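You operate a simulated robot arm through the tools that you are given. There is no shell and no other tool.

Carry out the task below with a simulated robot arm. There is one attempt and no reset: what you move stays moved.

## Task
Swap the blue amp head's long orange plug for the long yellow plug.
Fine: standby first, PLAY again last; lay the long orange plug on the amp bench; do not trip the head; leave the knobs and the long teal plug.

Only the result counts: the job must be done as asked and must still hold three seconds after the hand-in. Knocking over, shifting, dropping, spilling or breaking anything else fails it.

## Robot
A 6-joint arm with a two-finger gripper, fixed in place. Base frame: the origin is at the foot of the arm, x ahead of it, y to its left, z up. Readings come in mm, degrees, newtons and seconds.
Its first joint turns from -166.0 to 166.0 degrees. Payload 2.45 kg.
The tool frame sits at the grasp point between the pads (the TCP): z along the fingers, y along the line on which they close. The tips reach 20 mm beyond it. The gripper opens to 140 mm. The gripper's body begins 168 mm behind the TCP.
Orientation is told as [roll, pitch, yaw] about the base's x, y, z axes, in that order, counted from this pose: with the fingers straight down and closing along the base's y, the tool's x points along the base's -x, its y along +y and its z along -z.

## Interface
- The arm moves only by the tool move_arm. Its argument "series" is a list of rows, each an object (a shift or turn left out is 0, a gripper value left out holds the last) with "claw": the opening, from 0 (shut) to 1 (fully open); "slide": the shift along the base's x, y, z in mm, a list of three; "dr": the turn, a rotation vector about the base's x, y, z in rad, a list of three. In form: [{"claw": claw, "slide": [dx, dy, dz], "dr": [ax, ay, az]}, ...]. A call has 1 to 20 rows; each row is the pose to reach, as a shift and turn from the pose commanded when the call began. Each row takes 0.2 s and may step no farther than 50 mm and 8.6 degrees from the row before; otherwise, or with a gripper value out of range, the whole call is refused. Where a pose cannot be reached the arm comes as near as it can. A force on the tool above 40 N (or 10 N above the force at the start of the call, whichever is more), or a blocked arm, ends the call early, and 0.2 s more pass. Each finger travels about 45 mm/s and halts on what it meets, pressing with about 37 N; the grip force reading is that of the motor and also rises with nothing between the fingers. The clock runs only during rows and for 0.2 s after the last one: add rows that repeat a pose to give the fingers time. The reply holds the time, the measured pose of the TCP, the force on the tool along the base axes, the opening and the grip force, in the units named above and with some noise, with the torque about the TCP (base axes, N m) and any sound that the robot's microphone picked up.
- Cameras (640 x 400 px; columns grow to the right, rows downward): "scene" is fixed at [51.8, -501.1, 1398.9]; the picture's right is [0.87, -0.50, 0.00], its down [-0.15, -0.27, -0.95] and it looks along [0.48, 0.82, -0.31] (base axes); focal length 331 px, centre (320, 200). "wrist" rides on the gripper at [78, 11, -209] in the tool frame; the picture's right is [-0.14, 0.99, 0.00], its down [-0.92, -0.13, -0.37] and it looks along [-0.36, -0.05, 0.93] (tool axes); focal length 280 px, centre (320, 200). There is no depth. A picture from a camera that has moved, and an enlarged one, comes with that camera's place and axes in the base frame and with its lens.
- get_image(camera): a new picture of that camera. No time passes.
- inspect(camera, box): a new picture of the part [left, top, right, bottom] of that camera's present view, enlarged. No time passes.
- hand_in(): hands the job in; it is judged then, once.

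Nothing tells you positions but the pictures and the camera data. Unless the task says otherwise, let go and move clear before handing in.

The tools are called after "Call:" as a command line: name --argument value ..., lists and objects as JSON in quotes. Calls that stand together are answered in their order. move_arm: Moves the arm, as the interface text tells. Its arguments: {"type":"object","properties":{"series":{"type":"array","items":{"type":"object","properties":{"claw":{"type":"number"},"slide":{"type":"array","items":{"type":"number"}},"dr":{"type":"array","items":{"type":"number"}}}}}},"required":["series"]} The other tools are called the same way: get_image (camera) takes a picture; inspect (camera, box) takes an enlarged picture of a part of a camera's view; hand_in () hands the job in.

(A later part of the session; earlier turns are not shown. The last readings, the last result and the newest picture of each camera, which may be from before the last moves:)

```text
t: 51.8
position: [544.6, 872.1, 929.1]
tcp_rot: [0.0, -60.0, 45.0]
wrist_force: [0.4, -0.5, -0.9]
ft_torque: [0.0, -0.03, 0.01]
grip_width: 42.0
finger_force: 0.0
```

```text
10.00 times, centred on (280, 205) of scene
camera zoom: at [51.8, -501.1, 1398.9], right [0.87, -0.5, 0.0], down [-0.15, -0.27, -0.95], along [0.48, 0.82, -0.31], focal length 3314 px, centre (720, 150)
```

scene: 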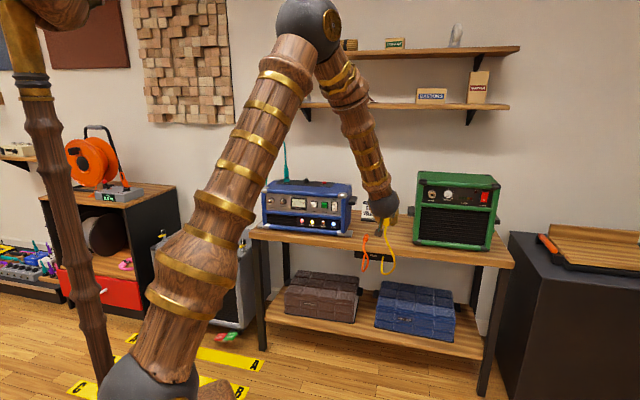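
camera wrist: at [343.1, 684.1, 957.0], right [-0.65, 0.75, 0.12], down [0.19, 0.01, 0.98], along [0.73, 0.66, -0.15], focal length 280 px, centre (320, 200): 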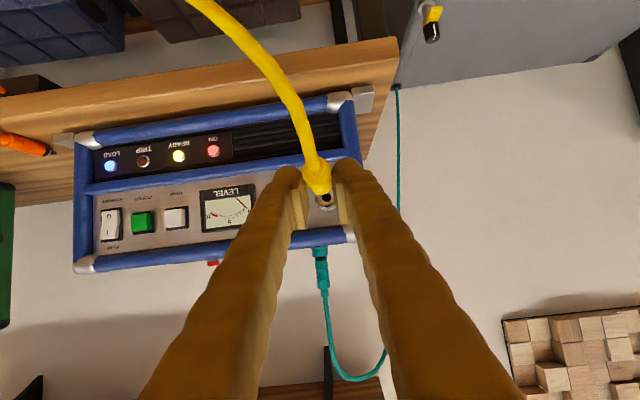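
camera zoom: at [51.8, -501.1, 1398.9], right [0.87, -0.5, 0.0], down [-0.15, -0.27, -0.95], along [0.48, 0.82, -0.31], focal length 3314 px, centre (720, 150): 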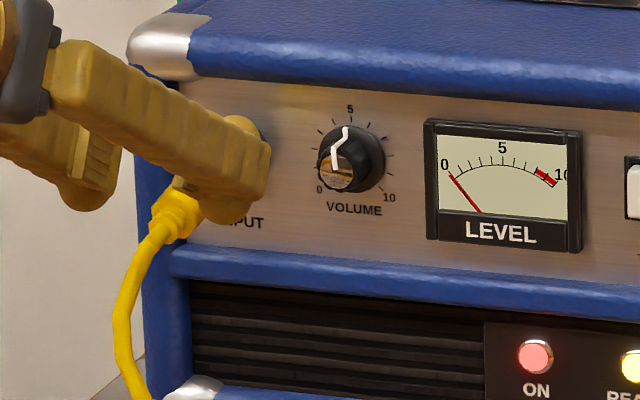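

From this viewpoint it looks nearly identical to the orange seating. I'll retreat to get an unobstructed scene view.

Call:
move_arm --series '[{"slide": [-23, -24.2, 22.1]}, {"slide": [-46, -48.3, 44.3]}, {"slide": [-69, -72.5, 66.4]}, {"slide": [-69, -72.5, 66.4]}]'

Call:
inspect --camera "wrist" --box '[270, 60, 370, 200]'

Call:
inspect --camera "scene" --box '[255, 185, 305, 225]'

Call:
inspect --camera "scene" --box '[255, 175, 360, 240]'

```text
t: 52.8
position: [475.8, 799.6, 998.7]
tcp_rot: [0.1, -60.0, 45.0]
wrist_force: [0.5, -0.5, 0.0]
ft_torque: [-0.02, -0.02, -0.02]
grip_width: 42.3
finger_force: 0.1
```

```text
2.86 times, centred on (320, 130) of wrist
camera zoom: at [313.8, 650.5, 1034.8], right [-0.65, 0.75, 0.12], down [0.19, 0.01, 0.98], along [0.73, 0.66, -0.15], focal length 801 px, centre (320, 400)
```

zoom: 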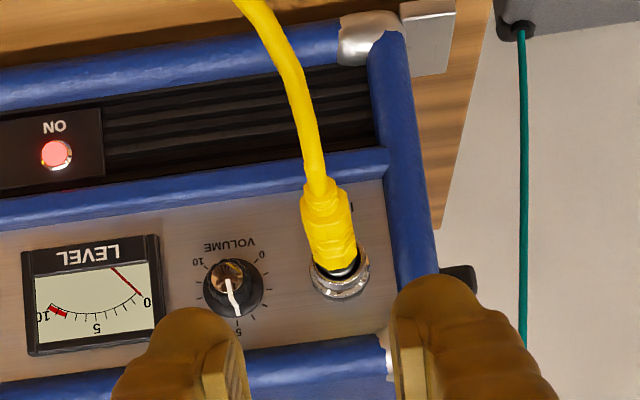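

```text
10.00 times, centred on (280, 205) of scene
camera zoom: at [51.8, -501.1, 1398.9], right [0.87, -0.5, 0.0], down [-0.15, -0.27, -0.95], along [0.48, 0.82, -0.31], focal length 3314 px, centre (720, 150)
```

zoom: 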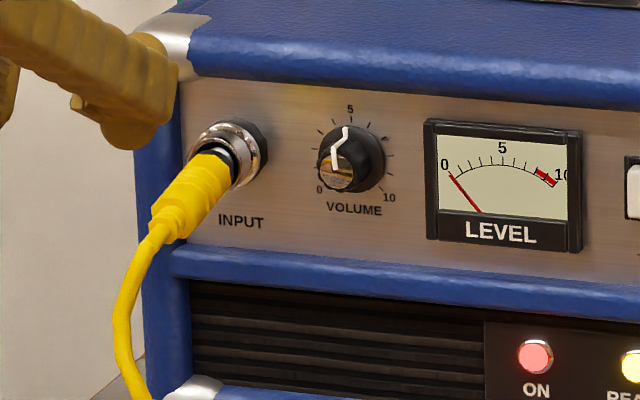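

```text
6.10 times, centred on (308, 208) of scene
camera zoom: at [51.8, -501.1, 1398.9], right [0.87, -0.5, 0.0], down [-0.15, -0.27, -0.95], along [0.48, 0.82, -0.31], focal length 2020 px, centre (396, 154)
```

zoom: 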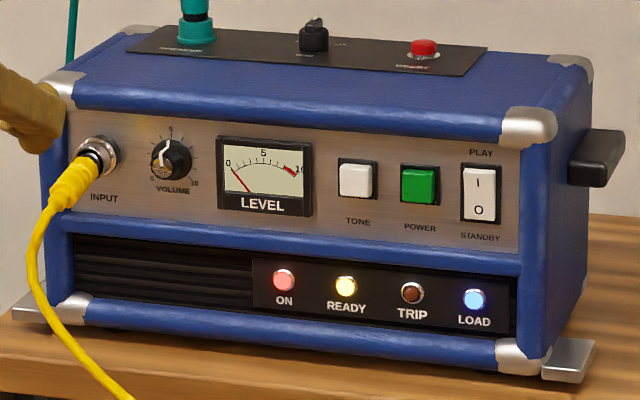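

Call:
inspect --camera "wrist" --box '[300, 115, 350, 165]'

Call:
inspect --camera "scene" --box '[262, 192, 286, 212]'

```text
8.00 times, centred on (325, 140) of wrist
camera zoom: at [313.8, 650.5, 1034.8], right [-0.65, 0.75, 0.12], down [0.19, 0.01, 0.98], along [0.73, 0.66, -0.15], focal length 2243 px, centre (280, 680)
```

zoom: 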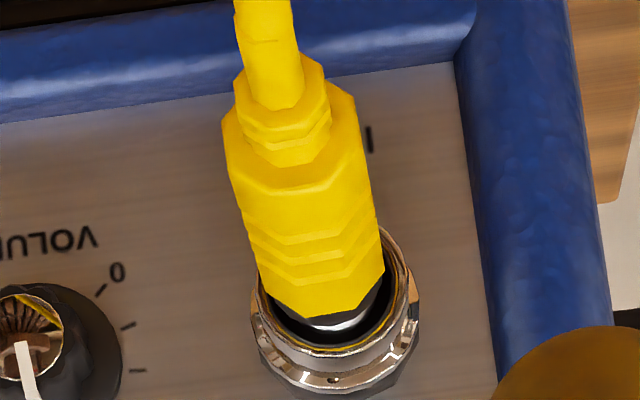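

```text
16.00 times, centred on (274, 202) of scene
camera zoom: at [51.8, -501.1, 1398.9], right [0.87, -0.5, 0.0], down [-0.15, -0.27, -0.95], along [0.48, 0.82, -0.31], focal length 5302 px, centre (1056, 168)
```

zoom: 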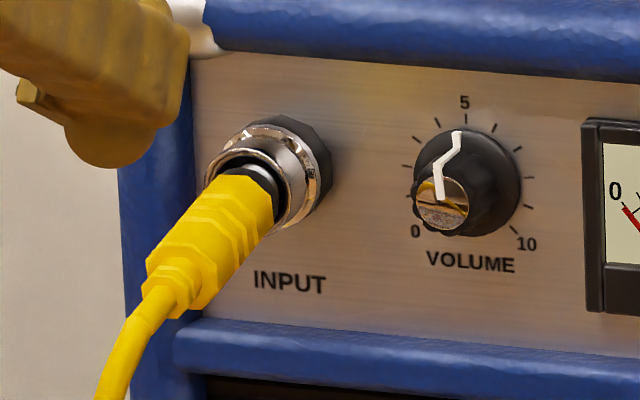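

Compared with the orange seating, a sliver of silver nose is visible, so the yellow plug is still about 3–4 mm proud; relaxing the arm drew it back a bit. I'll return along the same path and regrip.

Call:
move_arm --series '[{"claw": 0.3, "slide": [23, 24.2, -22.1]}, {"slide": [46, 48.3, -44.3]}, {"slide": [69, 72.5, -66.4]}, {"slide": [77, 82, -70.5]}, {"slide": [85, 91.5, -75]}, {"slide": [93.1, 100.8, -79.2]}, {"slide": [93.1, 100.8, -79.2]}]'

Call:
inspect --camera "wrist" --box '[270, 140, 370, 220]'

```text
t: 54.4
position: [569.1, 900.5, 918.1]
tcp_rot: [0.0, -59.9, 44.9]
wrist_force: [0.2, -0.1, -0.2]
ft_torque: [0.0, 0.01, 0.01]
grip_width: 41.7
finger_force: 0.1
```

```text
5.00 times, centred on (320, 180) of wrist
camera zoom: at [407.3, 752.1, 954.9], right [-0.65, 0.75, 0.12], down [0.19, 0.01, 0.98], along [0.73, 0.66, -0.15], focal length 1402 px, centre (320, 300)
```

zoom: 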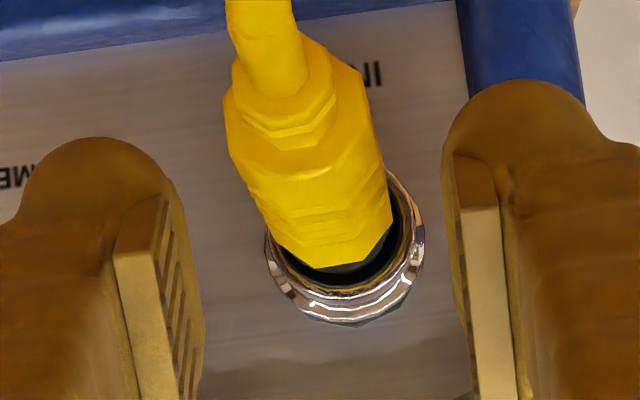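

I'm in the same relative position. Closing on the plug again and checking the side loads before pushing.

Call:
move_arm --series '[{"claw": 0}, {"claw": 0}, {"claw": 0}, {"claw": 0}]'

```text
t: 55.4
position: [568.3, 900.9, 918.2]
tcp_rot: [0.1, -60.1, 45.0]
wrist_force: [0.3, 2.8, -0.4]
ft_torque: [-0.04, 0.06, 0.06]
grip_width: 19.4
finger_force: 37.0
```

Side loads are low, about 2 N. Now I'll push straight in, in 1 mm steps.

Call:
move_arm --series '[{"slide": [0.7, 0.7, 0]}, {"slide": [1.4, 1.4, 0]}]'

Call:
inspect --camera "wrist" --box '[280, 150, 360, 220]'

Call:
inspect --camera "scene" --box '[255, 175, 360, 240]'

```text
t: 56.0
position: [569.6, 901.4, 917.6]
tcp_rot: [0.0, -60.1, 45.1]
wrist_force: [-15.0, -9.6, 4.6]
ft_torque: [-0.07, 0.18, 0.19]
grip_width: 18.9
finger_force: 36.9
```

```text
5.71 times, centred on (320, 185) of wrist
camera zoom: at [407.8, 753.1, 954.9], right [-0.65, 0.75, 0.12], down [0.19, 0.01, 0.98], along [0.73, 0.66, -0.15], focal length 1602 px, centre (320, 286)
```

zoom: 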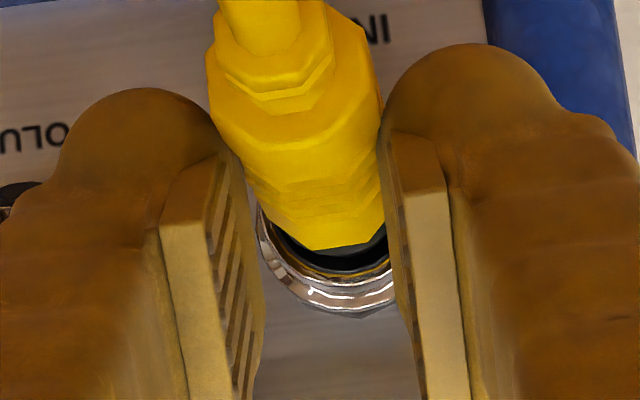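

```text
6.10 times, centred on (308, 208) of scene
camera zoom: at [51.8, -501.1, 1398.9], right [0.87, -0.5, 0.0], down [-0.15, -0.27, -0.95], along [0.48, 0.82, -0.31], focal length 2020 px, centre (396, 154)
```

zoom: 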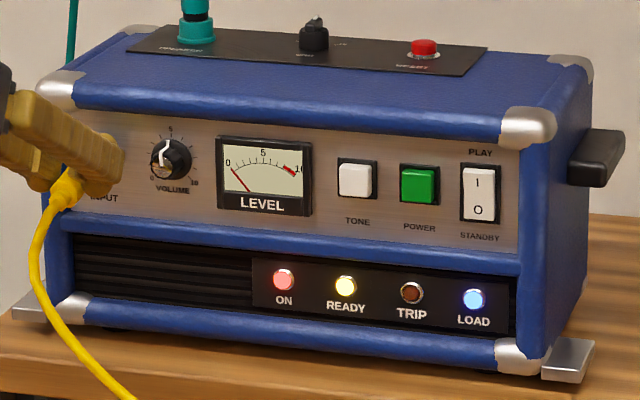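

Force rose to about 17 N within 1–2 mm at the same depth as before, so the plug is bottomed against the socket. This time I'll release without retracting so it stays fully in.

Call:
move_arm --series '[{"claw": 0.2}, {"claw": 0.27}, {"claw": 0.3}, {"claw": 0.3}]'

Call:
inspect --camera "wrist" --box '[270, 140, 370, 220]'

Call:
inspect --camera "scene" --box '[255, 175, 360, 240]'

```text
t: 57.0
position: [569.7, 902.2, 919.3]
tcp_rot: [0.0, -60.0, 44.9]
wrist_force: [-0.6, 0.2, 0.8]
ft_torque: [-0.02, 0.03, 0.02]
grip_width: 42.1
finger_force: 0.1
```

```text
5.00 times, centred on (320, 180) of wrist
camera zoom: at [408.3, 753.2, 954.9], right [-0.65, 0.75, 0.12], down [0.19, 0.01, 0.98], along [0.73, 0.66, -0.15], focal length 1402 px, centre (320, 300)
```

zoom: 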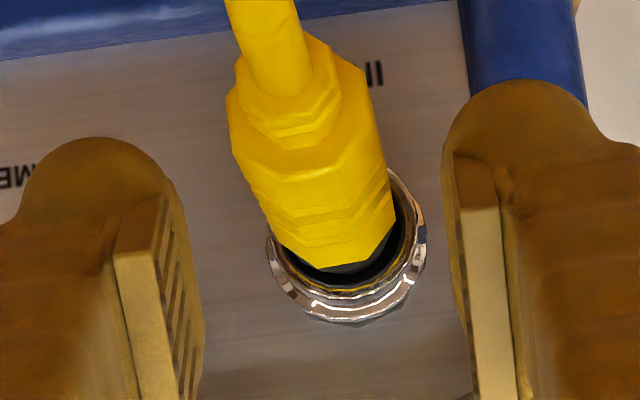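

```text
6.10 times, centred on (308, 208) of scene
camera zoom: at [51.8, -501.1, 1398.9], right [0.87, -0.5, 0.0], down [-0.15, -0.27, -0.95], along [0.48, 0.82, -0.31], focal length 2020 px, centre (396, 154)
```

zoom: 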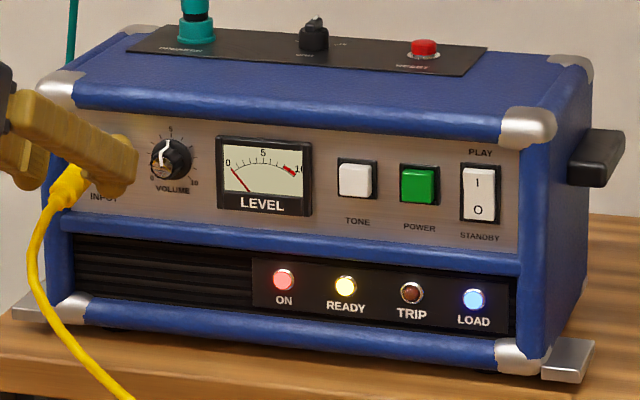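

Call:
move_arm --series '[{"slide": [-8.5, -9.5, 5]}, {"slide": [-17, -19.5, 9]}, {"slide": [-25.5, -29.7, 12.8]}, {"slide": [-25.5, -29.7, 12.8]}]'

Call:
inspect --camera "wrist" --box '[270, 120, 370, 220]'

Call:
inspect --camera "wrist" --box '[295, 145, 355, 205]'

```text
t: 58.0
position: [545.6, 871.8, 929.9]
tcp_rot: [0.0, -60.1, 45.0]
wrist_force: [-0.3, -0.3, 0.9]
ft_torque: [-0.01, -0.01, 0.0]
grip_width: 42.0
finger_force: 0.0
```

```text
4.00 times, centred on (320, 170) of wrist
camera zoom: at [382.7, 723.5, 967.3], right [-0.65, 0.75, 0.12], down [0.19, 0.01, 0.98], along [0.73, 0.66, -0.15], focal length 1122 px, centre (320, 320)
```

zoom: 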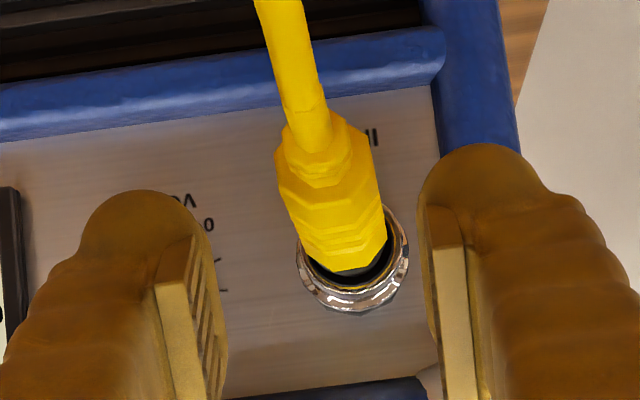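

```text
6.67 times, centred on (325, 175) of wrist
camera zoom: at [382.7, 723.5, 967.3], right [-0.65, 0.75, 0.12], down [0.19, 0.01, 0.98], along [0.73, 0.66, -0.15], focal length 1869 px, centre (287, 367)
```

zoom: 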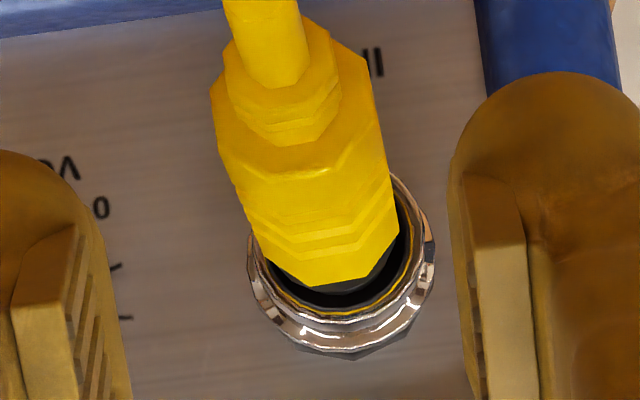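

There's still a hint the plug is a few millimetres proud, and it droops at the rear; the upward force during the push suggests I was pushing with the nose slightly low and tilted. I'll regrip a bit lower on the fingers, then level it before pushing.

Call:
move_arm --series '[{"slide": [8.5, 10, -5]}, {"slide": [17, 20.5, -11]}, {"slide": [25.6, 30.9, -16.5]}, {"slide": [25.6, 30.9, -16.5]}, {"claw": 0, "slide": [25.6, 30.9, -16.5]}, {"claw": 0, "slide": [25.6, 30.9, -16.5]}, {"claw": 0, "slide": [25.6, 30.9, -16.5]}, {"claw": 0, "slide": [25.6, 30.9, -16.5]}]'

Call:
inspect --camera "wrist" --box '[280, 150, 360, 220]'

Call:
inspect --camera "scene" --box '[255, 185, 305, 225]'

```text
t: 59.8
position: [569.8, 903.0, 914.8]
tcp_rot: [0.0, -60.1, 45.0]
wrist_force: [3.5, 3.2, -1.3]
ft_torque: [0.0, -0.01, 0.01]
grip_width: 20.3
finger_force: 37.2
```

```text
5.71 times, centred on (320, 185) of wrist
camera zoom: at [407.9, 754.8, 950.6], right [-0.65, 0.75, 0.12], down [0.19, 0.01, 0.98], along [0.73, 0.66, -0.15], focal length 1602 px, centre (320, 286)
```

zoom: 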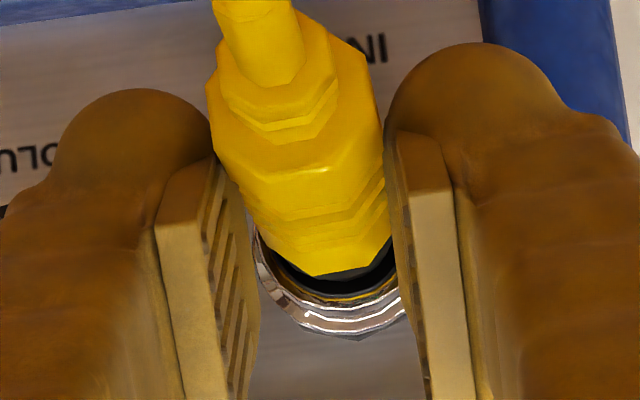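

```text
10.00 times, centred on (280, 205) of scene
camera zoom: at [51.8, -501.1, 1398.9], right [0.87, -0.5, 0.0], down [-0.15, -0.27, -0.95], along [0.48, 0.82, -0.31], focal length 3314 px, centre (720, 150)
```

zoom: 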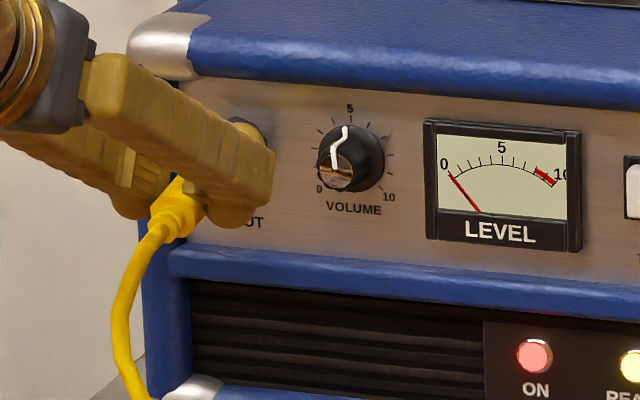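

Gripped at the full 20.3 mm width, with about 5° droop. I'll level it by pivoting about the nose, raising the rear.

Call:
move_arm --series '[{"slide": [0.3, 0.3, 1.5], "dr": [-0.0206, 0.0206, 0]}, {"slide": [0.6, 0.6, 3.0], "dr": [-0.0411, 0.0411, 0]}, {"slide": [0.8, 0.8, 4.4], "dr": [-0.0586, 0.0586, 0]}, {"slide": [0.8, 0.8, 4.4], "dr": [-0.0586, 0.0586, 0]}]'

Call:
inspect --camera "scene" --box '[255, 185, 305, 225]'

```text
t: 60.8
position: [571.0, 902.8, 918.5]
tcp_rot: [0.1, -55.3, 45.0]
wrist_force: [-0.1, 1.1, -1.4]
ft_torque: [-0.02, 0.07, 0.07]
grip_width: 20.4
finger_force: 37.0
```

```text
10.00 times, centred on (280, 205) of scene
camera zoom: at [51.8, -501.1, 1398.9], right [0.87, -0.5, 0.0], down [-0.15, -0.27, -0.95], along [0.48, 0.82, -0.31], focal length 3314 px, centre (720, 150)
```

zoom: 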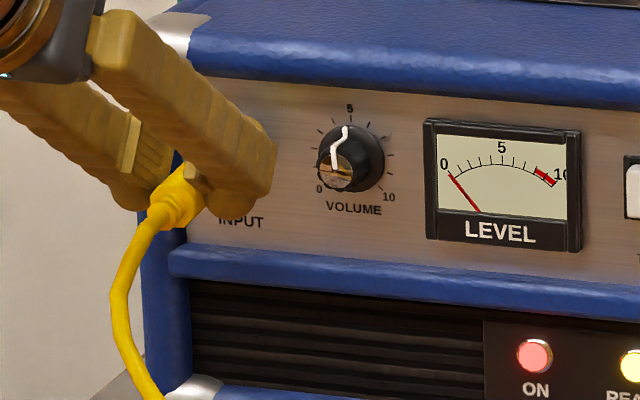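

The levelling went freely, with near-zero force. Now I'll push straight in, in small steps.

Call:
move_arm --series '[{"slide": [0.7, 0.7, 0]}, {"slide": [1.4, 1.4, 0]}]'

```text
t: 61.4
position: [571.1, 904.7, 919.3]
tcp_rot: [0.0, -55.3, 45.0]
wrist_force: [-3.9, -0.2, -3.6]
ft_torque: [-0.08, 0.15, 0.1]
grip_width: 20.7
finger_force: 37.0
```

Call:
move_arm --series '[{"slide": [0.7, 0.7, -0.5]}, {"slide": [1.4, 1.4, -0.5]}]'

Call:
inspect --camera "scene" --box '[255, 185, 305, 225]'

Call:
inspect --camera "wrist" --box '[280, 150, 360, 220]'

```text
t: 62.0
position: [572.3, 906.6, 918.5]
tcp_rot: [0.1, -55.3, 45.0]
wrist_force: [-20.7, -6.8, 4.7]
ft_torque: [-0.05, 0.29, 0.21]
grip_width: 20.5
finger_force: 36.4
```

```text
10.00 times, centred on (280, 205) of scene
camera zoom: at [51.8, -501.1, 1398.9], right [0.87, -0.5, 0.0], down [-0.15, -0.27, -0.95], along [0.48, 0.82, -0.31], focal length 3314 px, centre (720, 150)
```

zoom: 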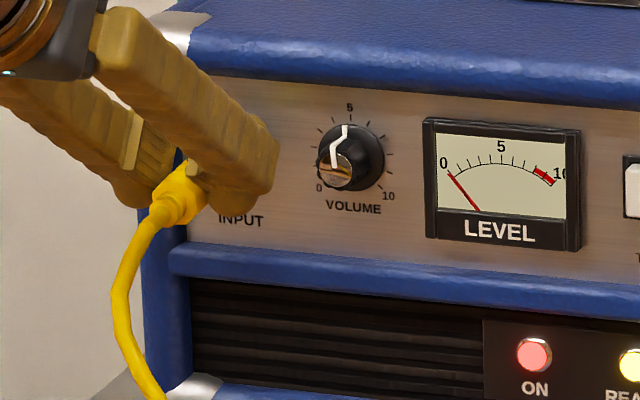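

```text
5.71 times, centred on (320, 185) of wrist
camera zoom: at [413.9, 760.7, 973.4], right [-0.65, 0.75, 0.11], down [0.25, 0.07, 0.97], along [0.72, 0.65, -0.23], focal length 1602 px, centre (320, 286)
```

zoom: 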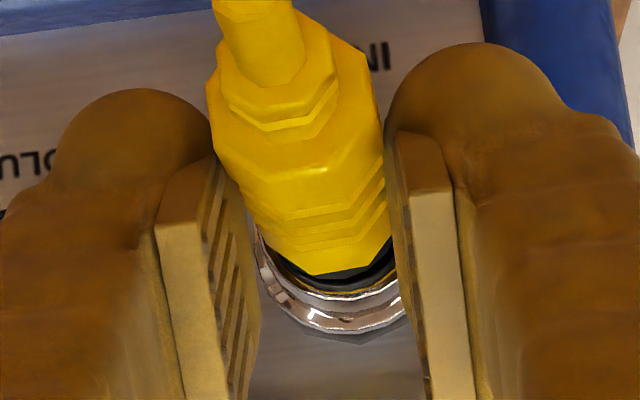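

The plug went about 4 mm deeper than before and the gap is thinner. There's side load of about 10 N to the left, so I'll relieve it and see.

Call:
move_arm --series '[{"slide": [-0.7, 0.7, 0.3]}, {"slide": [-1.0, 1.0, 0.4]}]'

Call:
inspect --camera "scene" --box '[255, 175, 360, 240]'

```text
t: 62.6
position: [573.1, 907.8, 918.6]
tcp_rot: [0.0, -55.2, 44.9]
wrist_force: [-11.1, -9.4, 1.0]
ft_torque: [-0.25, 0.21, -0.04]
grip_width: 20.3
finger_force: 36.8
```

```text
6.10 times, centred on (308, 208) of scene
camera zoom: at [51.8, -501.1, 1398.9], right [0.87, -0.5, 0.0], down [-0.15, -0.27, -0.95], along [0.48, 0.82, -0.31], focal length 2020 px, centre (396, 154)
```

zoom: 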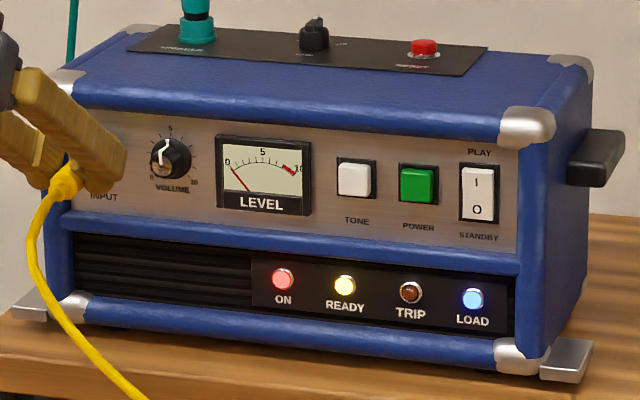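

Call:
move_arm --series '[{"slide": [0.5, 0.5, 0]}]'

Call:
inspect --camera "wrist" --box '[280, 150, 360, 220]'

```text
t: 63.0
position: [574.0, 908.2, 918.8]
tcp_rot: [-0.1, -55.2, 45.0]
wrist_force: [-10.3, -9.3, 1.6]
ft_torque: [-0.22, 0.22, -0.03]
grip_width: 20.6
finger_force: 36.5
```

```text
5.71 times, centred on (320, 185) of wrist
camera zoom: at [414.2, 762.3, 973.4], right [-0.65, 0.76, 0.11], down [0.25, 0.07, 0.97], along [0.72, 0.65, -0.23], focal length 1602 px, centre (320, 286)
```

zoom: 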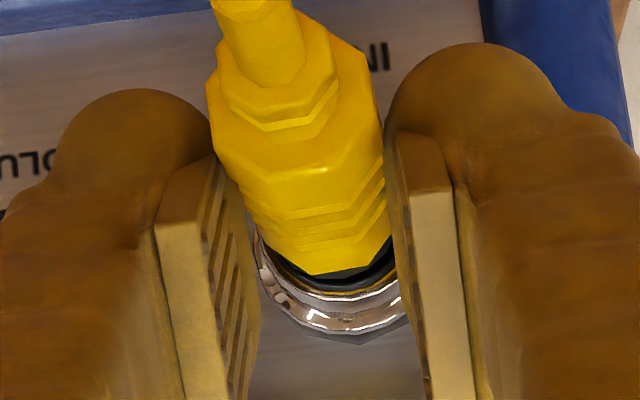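

Call:
inspect --camera "scene" --box '[255, 175, 360, 240]'

Call:
move_arm --series '[{"slide": [0.5, 0.5, 0]}]'

Call:
inspect --camera "scene" --box '[255, 185, 305, 225]'

```text
6.10 times, centred on (308, 208) of scene
camera zoom: at [51.8, -501.1, 1398.9], right [0.87, -0.5, 0.0], down [-0.15, -0.27, -0.95], along [0.48, 0.82, -0.31], focal length 2020 px, centre (396, 154)
```

zoom: 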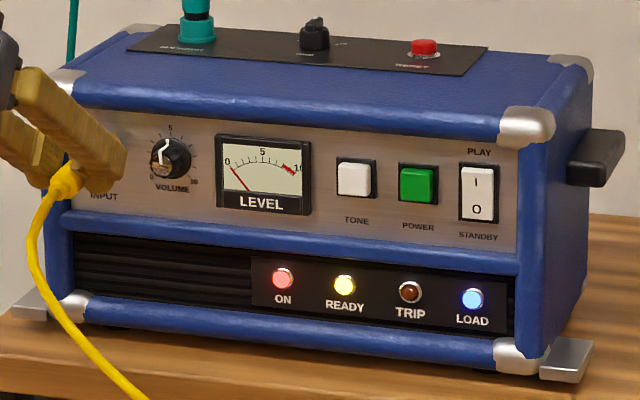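

```text
t: 63.4
position: [574.4, 908.9, 918.5]
tcp_rot: [0.1, -55.2, 45.0]
wrist_force: [-13.8, -8.9, 2.4]
ft_torque: [-0.17, 0.25, 0.01]
grip_width: 20.5
finger_force: 37.2
```

```text
10.00 times, centred on (280, 205) of scene
camera zoom: at [51.8, -501.1, 1398.9], right [0.87, -0.5, 0.0], down [-0.15, -0.27, -0.95], along [0.48, 0.82, -0.31], focal length 3314 px, centre (720, 150)
```

zoom: 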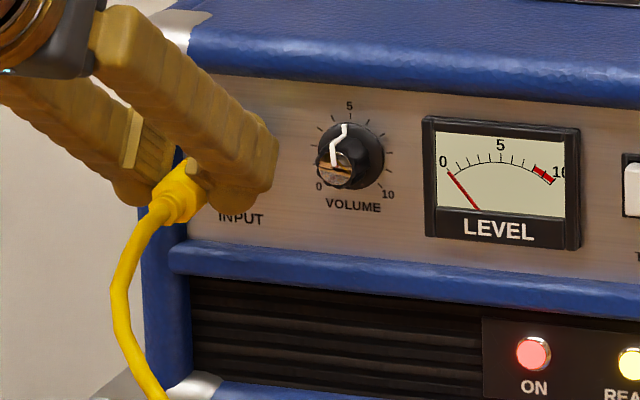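

The plug is bottomed, and further pushing only nudges the amp, so I'll stop here. I'll open the fingers in place without pulling back, then withdraw and inspect.

Call:
move_arm --series '[{"claw": 0.18}, {"claw": 0.24}, {"claw": 0.3}, {"claw": 0.3}]'

Call:
inspect --camera "wrist" --box '[270, 140, 370, 220]'

```text
t: 64.4
position: [575.4, 908.9, 919.1]
tcp_rot: [0.1, -55.2, 45.1]
wrist_force: [-0.4, 0.4, 0.2]
ft_torque: [-0.01, -0.02, 0.01]
grip_width: 42.2
finger_force: 0.0
```

```text
5.00 times, centred on (320, 180) of wrist
camera zoom: at [414.7, 762.8, 973.4], right [-0.65, 0.76, 0.11], down [0.25, 0.07, 0.97], along [0.72, 0.65, -0.23], focal length 1402 px, centre (320, 300)
```

zoom: 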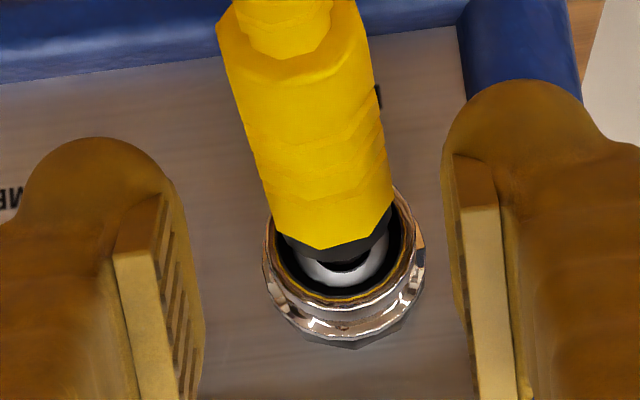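

On release the plug sagged and a bright ring became visible, so it isn't truly held. I'll look closer.

Call:
inspect --camera "wrist" --box '[305, 165, 345, 200]'

Call:
inspect --camera "scene" --box '[258, 190, 290, 216]'

```text
11.43 times, centred on (325, 182) of wrist
camera zoom: at [414.7, 762.8, 973.4], right [-0.65, 0.76, 0.11], down [0.25, 0.07, 0.97], along [0.72, 0.65, -0.23], focal length 3204 px, centre (263, 400)
```

zoom: 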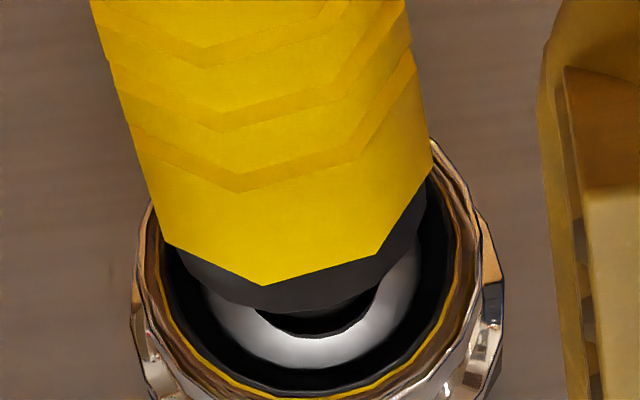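

```text
15.38 times, centred on (274, 203) of scene
camera zoom: at [51.8, -501.1, 1398.9], right [0.87, -0.5, 0.0], down [-0.15, -0.27, -0.95], along [0.48, 0.82, -0.31], focal length 5098 px, centre (1028, 154)
```

zoom: 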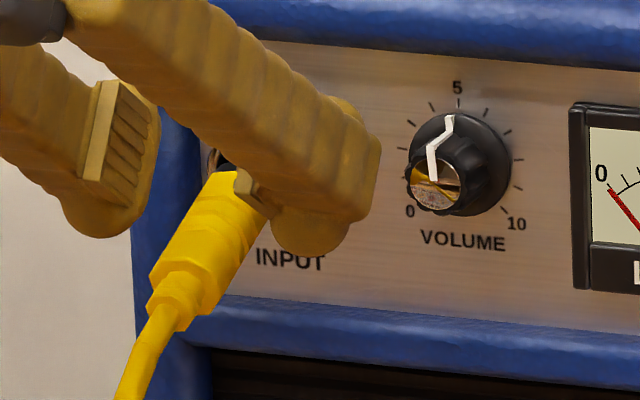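

The plug is sagging steeply, so I'll regrip right away before it can slip out.

Call:
move_arm --series '[{"claw": 0}, {"claw": 0}, {"claw": 0}]'

Call:
inspect --camera "wrist" --box '[270, 140, 370, 220]'

Call:
inspect --camera "scene" --box '[258, 190, 290, 216]'

```text
t: 65.2
position: [573.4, 910.0, 920.2]
tcp_rot: [0.1, -55.3, 45.0]
wrist_force: [-9.1, -8.5, 13.9]
ft_torque: [-0.09, 0.16, 0.04]
grip_width: 5.8
finger_force: 22.0
```

```text
5.00 times, centred on (320, 180) of wrist
camera zoom: at [414.5, 762.8, 974.4], right [-0.65, 0.76, 0.11], down [0.25, 0.07, 0.97], along [0.72, 0.65, -0.23], focal length 1402 px, centre (320, 300)
```

zoom: 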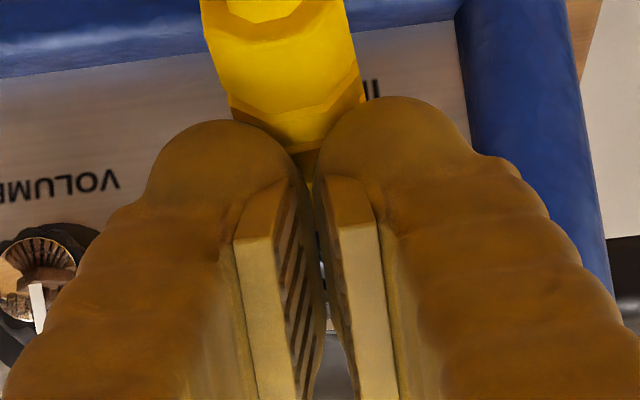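

```text
15.38 times, centred on (274, 203) of scene
camera zoom: at [51.8, -501.1, 1398.9], right [0.87, -0.5, 0.0], down [-0.15, -0.27, -0.95], along [0.48, 0.82, -0.31], focal length 5098 px, centre (1028, 154)
```

zoom: 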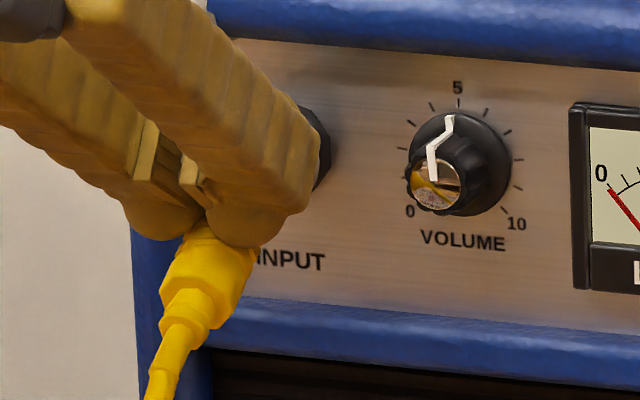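

The fingers closed above the body, and something thin — the nose or collar — is between the tips at 5.8 mm. I'll hold still one moment and check whether the grip is stable before doing anything else.

Call:
get_image --camera "wrist"

Call:
inspect --camera "scene" --box '[250, 180, 310, 235]'

Call:
move_arm --series '[{"claw": 0}]'

Call:
inspect --camera "wrist" --box '[290, 140, 350, 190]'

Call:
inspect --camera "scene" --box '[258, 190, 290, 216]'

```text
taken
camera wrist: at [414.5, 762.8, 974.4], right [-0.65, 0.76, 0.11], down [0.25, 0.07, 0.97], along [0.72, 0.65, -0.23], focal length 280 px, centre (320, 200)
```

wrist: 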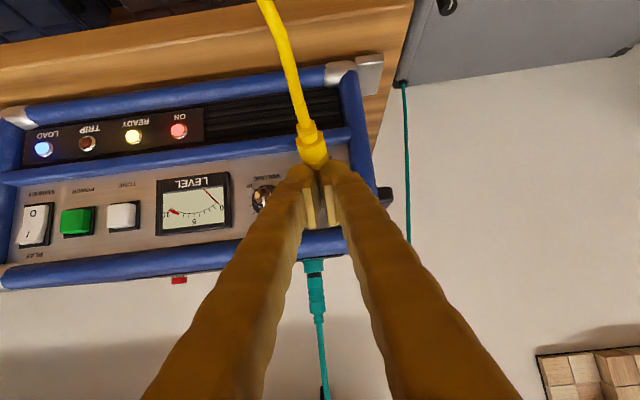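

```text
7.27 times, centred on (280, 208) of scene
camera zoom: at [51.8, -501.1, 1398.9], right [0.87, -0.5, 0.0], down [-0.15, -0.27, -0.95], along [0.48, 0.82, -0.31], focal length 2410 px, centre (611, 146)
```

zoom: 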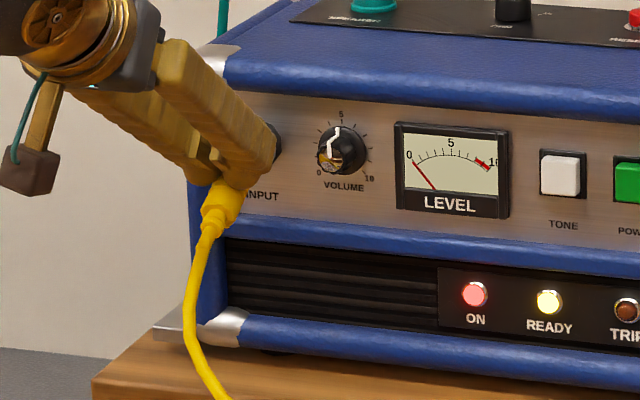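

```text
t: 65.6
position: [574.6, 908.4, 919.6]
tcp_rot: [0.0, -55.2, 45.0]
wrist_force: [-6.0, -2.7, 9.5]
ft_torque: [0.1, 0.02, 0.0]
grip_width: 5.9
finger_force: 29.2
```

```text
8.00 times, centred on (320, 165) of wrist
camera zoom: at [414.7, 762.8, 973.8], right [-0.65, 0.76, 0.11], down [0.25, 0.07, 0.97], along [0.72, 0.65, -0.23], focal length 2243 px, centre (320, 480)
```

zoom: 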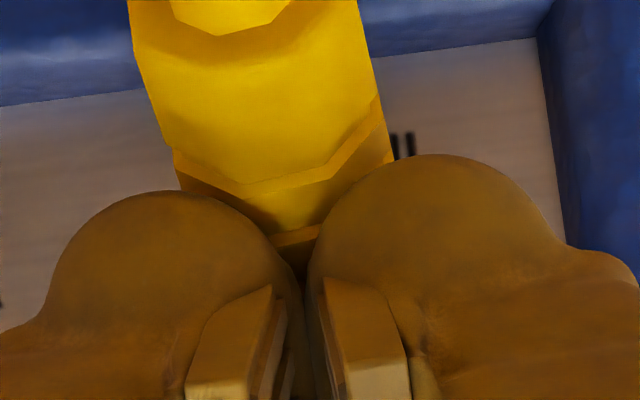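

```text
15.38 times, centred on (274, 203) of scene
camera zoom: at [51.8, -501.1, 1398.9], right [0.87, -0.5, 0.0], down [-0.15, -0.27, -0.95], along [0.48, 0.82, -0.31], focal length 5098 px, centre (1028, 154)
```

zoom: 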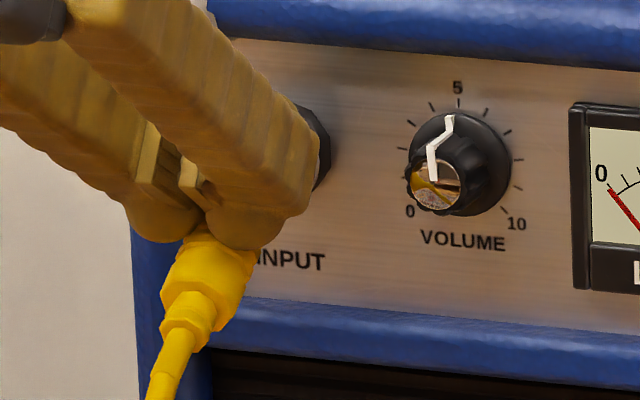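

The 5.9 mm width is holding steady, so the fingertips are pinching the plug's metal pin. I'll draw it back slowly out of the socket, then re-lay it on the bench and regrip the body properly.

Call:
move_arm --series '[{"slide": [-2, -2, 0]}, {"slide": [-5, -5, 0]}, {"slide": [-9, -9, 0]}, {"slide": [-14, -14, 0]}]'

Call:
inspect --camera "wrist" --box '[270, 120, 370, 200]'

Call:
inspect --camera "scene" --box '[245, 185, 295, 225]'

```text
t: 66.6
position: [561.3, 893.9, 919.0]
tcp_rot: [0.0, -55.2, 44.9]
wrist_force: [0.3, -0.2, 0.0]
ft_torque: [0.0, 0.01, -0.01]
grip_width: 0.0
finger_force: 29.3
```

```text
5.00 times, centred on (320, 160) of wrist
camera zoom: at [400.5, 748.7, 973.2], right [-0.65, 0.76, 0.11], down [0.25, 0.07, 0.97], along [0.72, 0.65, -0.23], focal length 1402 px, centre (320, 400)
```

zoom: 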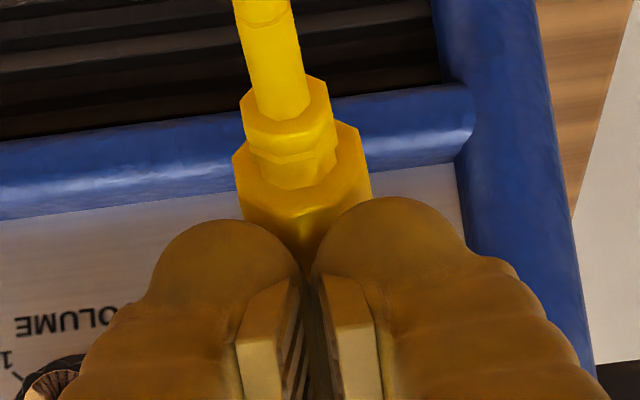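

```text
10.00 times, centred on (270, 205) of scene
camera zoom: at [51.8, -501.1, 1398.9], right [0.87, -0.5, 0.0], down [-0.15, -0.27, -0.95], along [0.48, 0.82, -0.31], focal length 3314 px, centre (820, 150)
```

zoom: 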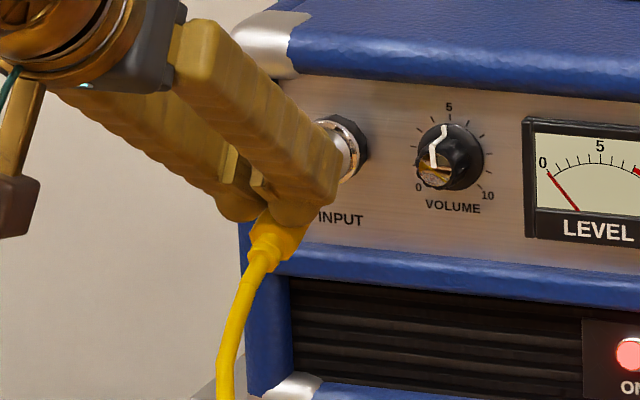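

The fingers slid off and the plug stayed in the socket. I'll back away up along the tool axis and look at how it sits.

Call:
move_arm --series '[{"slide": [-15, -15, 12]}, {"slide": [-35, -35, 28]}, {"slide": [-55, -55, 45]}, {"slide": [-80, -80, 60]}, {"slide": [-80, -80, 60]}]'

Call:
inspect --camera "wrist" --box '[270, 60, 370, 200]'

Call:
inspect --camera "scene" --box '[258, 190, 290, 216]'

Call:
inspect --camera "scene" --box '[255, 175, 360, 240]'

```text
t: 67.8
position: [479.5, 813.0, 978.3]
tcp_rot: [0.0, -55.2, 45.0]
wrist_force: [-0.7, 0.5, 0.6]
ft_torque: [0.05, -0.03, 0.0]
grip_width: 0.2
finger_force: 29.5
```

```text
2.86 times, centred on (320, 130) of wrist
camera zoom: at [321.0, 667.9, 1032.5], right [-0.65, 0.76, 0.11], down [0.25, 0.07, 0.97], along [0.72, 0.65, -0.23], focal length 801 px, centre (320, 400)
```

zoom: 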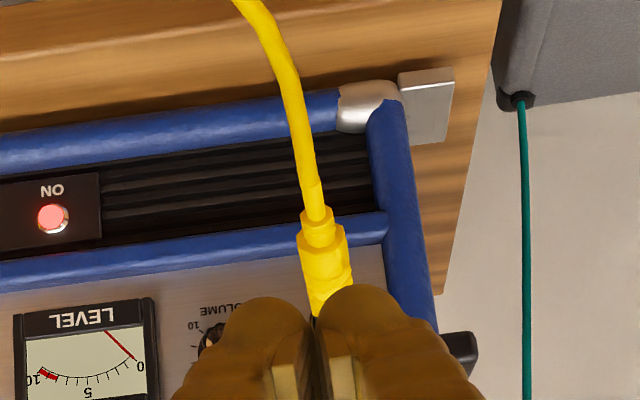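

```text
15.38 times, centred on (274, 203) of scene
camera zoom: at [51.8, -501.1, 1398.9], right [0.87, -0.5, 0.0], down [-0.15, -0.27, -0.95], along [0.48, 0.82, -0.31], focal length 5098 px, centre (1028, 154)
```

zoom: 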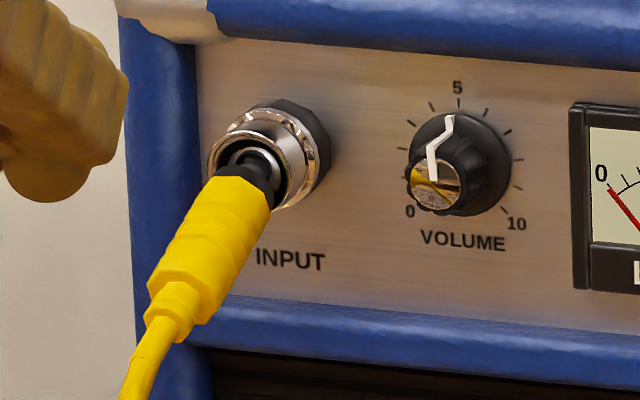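

```text
6.10 times, centred on (308, 208) of scene
camera zoom: at [51.8, -501.1, 1398.9], right [0.87, -0.5, 0.0], down [-0.15, -0.27, -0.95], along [0.48, 0.82, -0.31], focal length 2020 px, centre (396, 154)
```

zoom: 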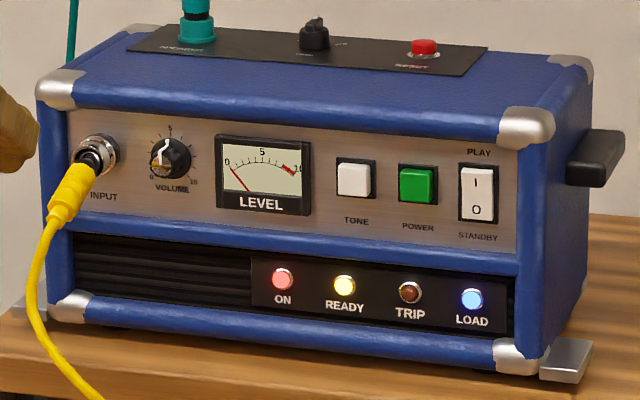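

From this clear view the yellow pin is in the hole but the plug is about 10 mm less deep than the orange was and droops about 13°. My first insertion actually matched the orange seating, so I only need to restore that. I'll open, tilt the tool to match the drooped plug, and go to pre-grasp.

Call:
move_arm --series '[{"claw": 0.34, "slide": [0, 0, 0], "dr": [0.073, -0.073, 0]}, {"claw": 0.34, "slide": [0, 0, 0], "dr": [0.146, -0.146, 0]}, {"claw": 0.34, "slide": [12, 12, -15], "dr": [0.2191, -0.2191, 0]}, {"claw": 0.34, "slide": [25, 24, -35], "dr": [0.2191, -0.2191, 0]}, {"claw": 0.34, "slide": [38.1, 36, -54.8], "dr": [0.2191, -0.2191, 0]}, {"claw": 0.34, "slide": [38.1, 36, -54.8], "dr": [0.2191, -0.2191, 0]}]'

Call:
get_image --camera "wrist"

Call:
inspect --camera "wrist" --box '[280, 140, 360, 220]'

Call:
inspect --camera "scene" --box '[250, 185, 290, 220]'

```text
t: 69.2
position: [518.7, 850.6, 923.6]
tcp_rot: [0.2, -73.0, 44.9]
wrist_force: [-0.4, -0.1, 0.0]
ft_torque: [-0.02, 0.03, -0.03]
grip_width: 47.6
finger_force: 0.0
```

```text
taken
camera wrist: at [353.8, 700.2, 909.7], right [-0.67, 0.73, 0.13], down [0.03, -0.15, 0.99], along [0.74, 0.67, 0.08], focal length 280 px, centre (320, 200)
```

wrist: 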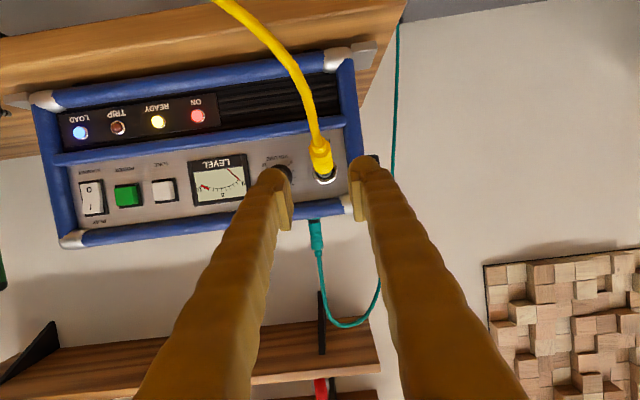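

```text
5.00 times, centred on (320, 180) of wrist
camera zoom: at [353.8, 700.2, 909.7], right [-0.67, 0.73, 0.13], down [0.03, -0.15, 0.99], along [0.74, 0.67, 0.08], focal length 1402 px, centre (320, 300)
```

zoom: 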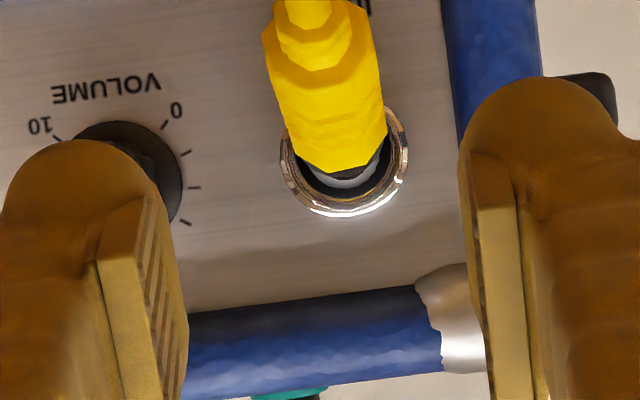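

```text
11.43 times, centred on (270, 202) of scene
camera zoom: at [51.8, -501.1, 1398.9], right [0.87, -0.5, 0.0], down [-0.15, -0.27, -0.95], along [0.48, 0.82, -0.31], focal length 3787 px, centre (891, 171)
```

zoom: 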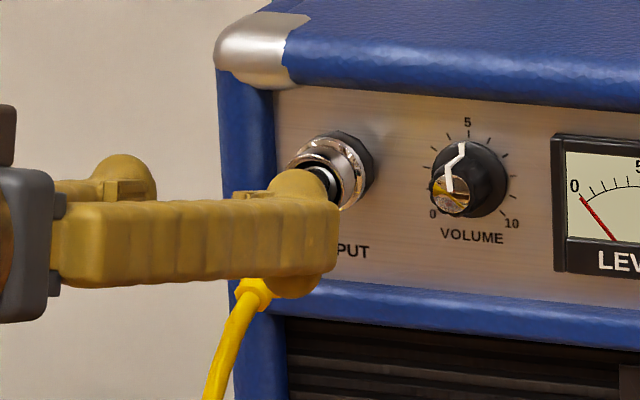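

The plug is centred at w ≈ -237 with its front at about (s=1068, z=896), drooping about 12°. I'll slide the fingers around the body along the tool axis and grip it.

Call:
move_arm --series '[{"slide": [10, 12, -4.6]}, {"slide": [21, 24, -9.3]}, {"slide": [32, 35.5, -14]}, {"slide": [42.9, 46.7, -18.6]}, {"slide": [42.9, 46.7, -18.6]}]'

Call:
inspect --camera "wrist" --box '[270, 130, 370, 220]'

Call:
inspect --camera "scene" --box '[250, 185, 290, 220]'

```text
t: 70.4
position: [560.2, 896.9, 906.5]
tcp_rot: [0.2, -73.0, 44.9]
wrist_force: [-0.1, 0.4, -0.3]
ft_torque: [-0.03, 0.03, 0.03]
grip_width: 47.6
finger_force: 0.1
```

```text
4.44 times, centred on (320, 175) of wrist
camera zoom: at [396.8, 747.2, 891.5], right [-0.67, 0.73, 0.13], down [0.03, -0.15, 0.99], along [0.74, 0.67, 0.08], focal length 1246 px, centre (320, 311)
```

zoom: 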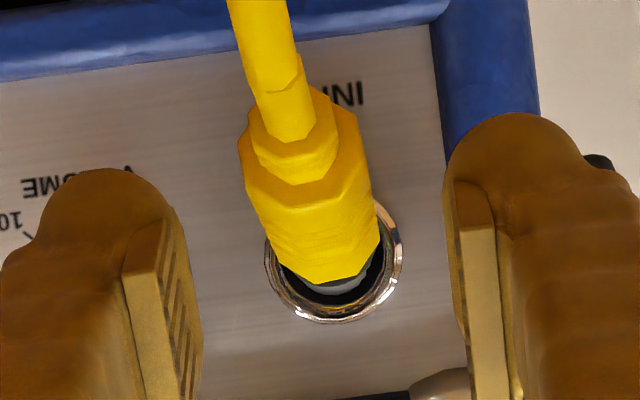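

```text
11.43 times, centred on (270, 202) of scene
camera zoom: at [51.8, -501.1, 1398.9], right [0.87, -0.5, 0.0], down [-0.15, -0.27, -0.95], along [0.48, 0.82, -0.31], focal length 3787 px, centre (891, 171)
```

zoom: 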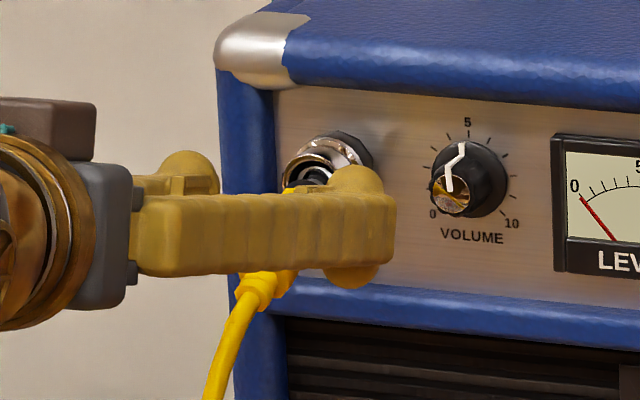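

The plug now has the same relation to the fingers as in the original bench grip. Closing.

Call:
move_arm --series '[{"claw": 0}, {"claw": 0}, {"claw": 0}, {"claw": 0}]'

Call:
inspect --camera "wrist" --box '[270, 130, 370, 220]'

```text
t: 71.4
position: [561.0, 896.8, 905.7]
tcp_rot: [-0.1, -73.0, 44.9]
wrist_force: [-2.7, -2.0, 3.7]
ft_torque: [0.18, -0.12, 0.05]
grip_width: 16.3
finger_force: 37.3
```

```text
4.44 times, centred on (320, 175) of wrist
camera zoom: at [396.5, 747.1, 891.6], right [-0.67, 0.73, 0.13], down [0.03, -0.15, 0.99], along [0.74, 0.67, 0.08], focal length 1246 px, centre (320, 311)
```

zoom: 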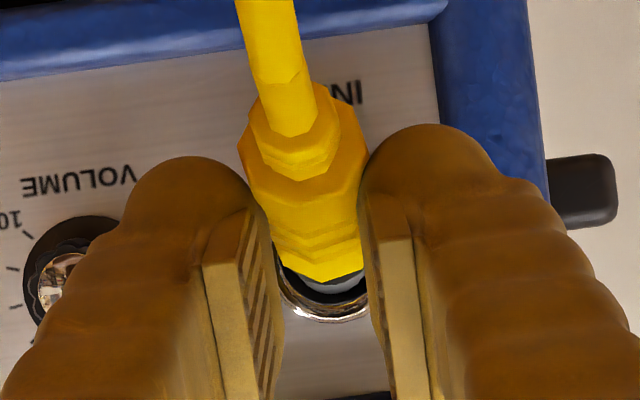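

The width of 16.3 mm means the fingers caught only the upper part of the body. I'll open, lower 5 mm and close again.

Call:
move_arm --series '[{"claw": 0.2}, {"claw": 0.28}, {"claw": 0.32}, {"claw": 0.32, "slide": [0, 0, -3]}, {"claw": 0.32, "slide": [0.5, 0.5, -5.5]}, {"claw": 0.32, "slide": [0.5, 0.5, -5.5]}]'

Call:
inspect --camera "wrist" --box '[270, 130, 370, 220]'

Call:
inspect --camera "scene" --box '[250, 185, 290, 220]'

```text
t: 72.8
position: [561.5, 898.3, 898.5]
tcp_rot: [0.0, -73.0, 45.0]
wrist_force: [0.2, 0.5, 0.8]
ft_torque: [-0.03, 0.02, 0.01]
grip_width: 44.5
finger_force: 0.1
```

```text
4.44 times, centred on (320, 175) of wrist
camera zoom: at [397.5, 747.3, 885.4], right [-0.67, 0.73, 0.13], down [0.03, -0.15, 0.99], along [0.74, 0.67, 0.08], focal length 1246 px, centre (320, 311)
```

zoom: 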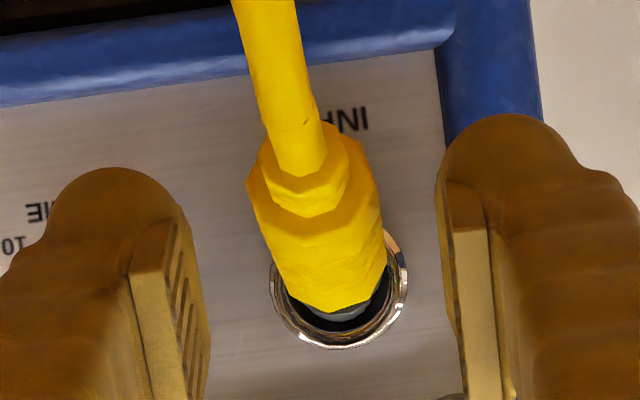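

```text
11.43 times, centred on (270, 202) of scene
camera zoom: at [51.8, -501.1, 1398.9], right [0.87, -0.5, 0.0], down [-0.15, -0.27, -0.95], along [0.48, 0.82, -0.31], focal length 3787 px, centre (891, 171)
```

zoom: 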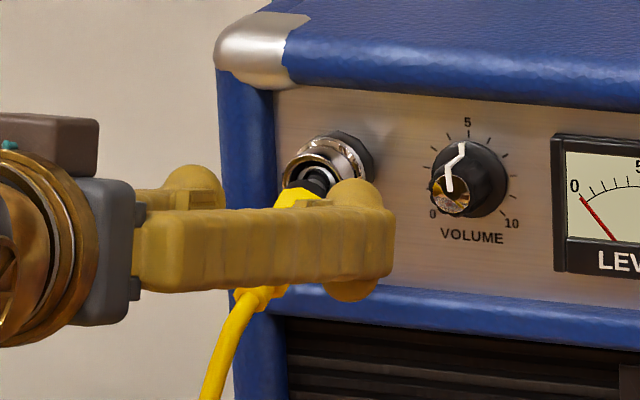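

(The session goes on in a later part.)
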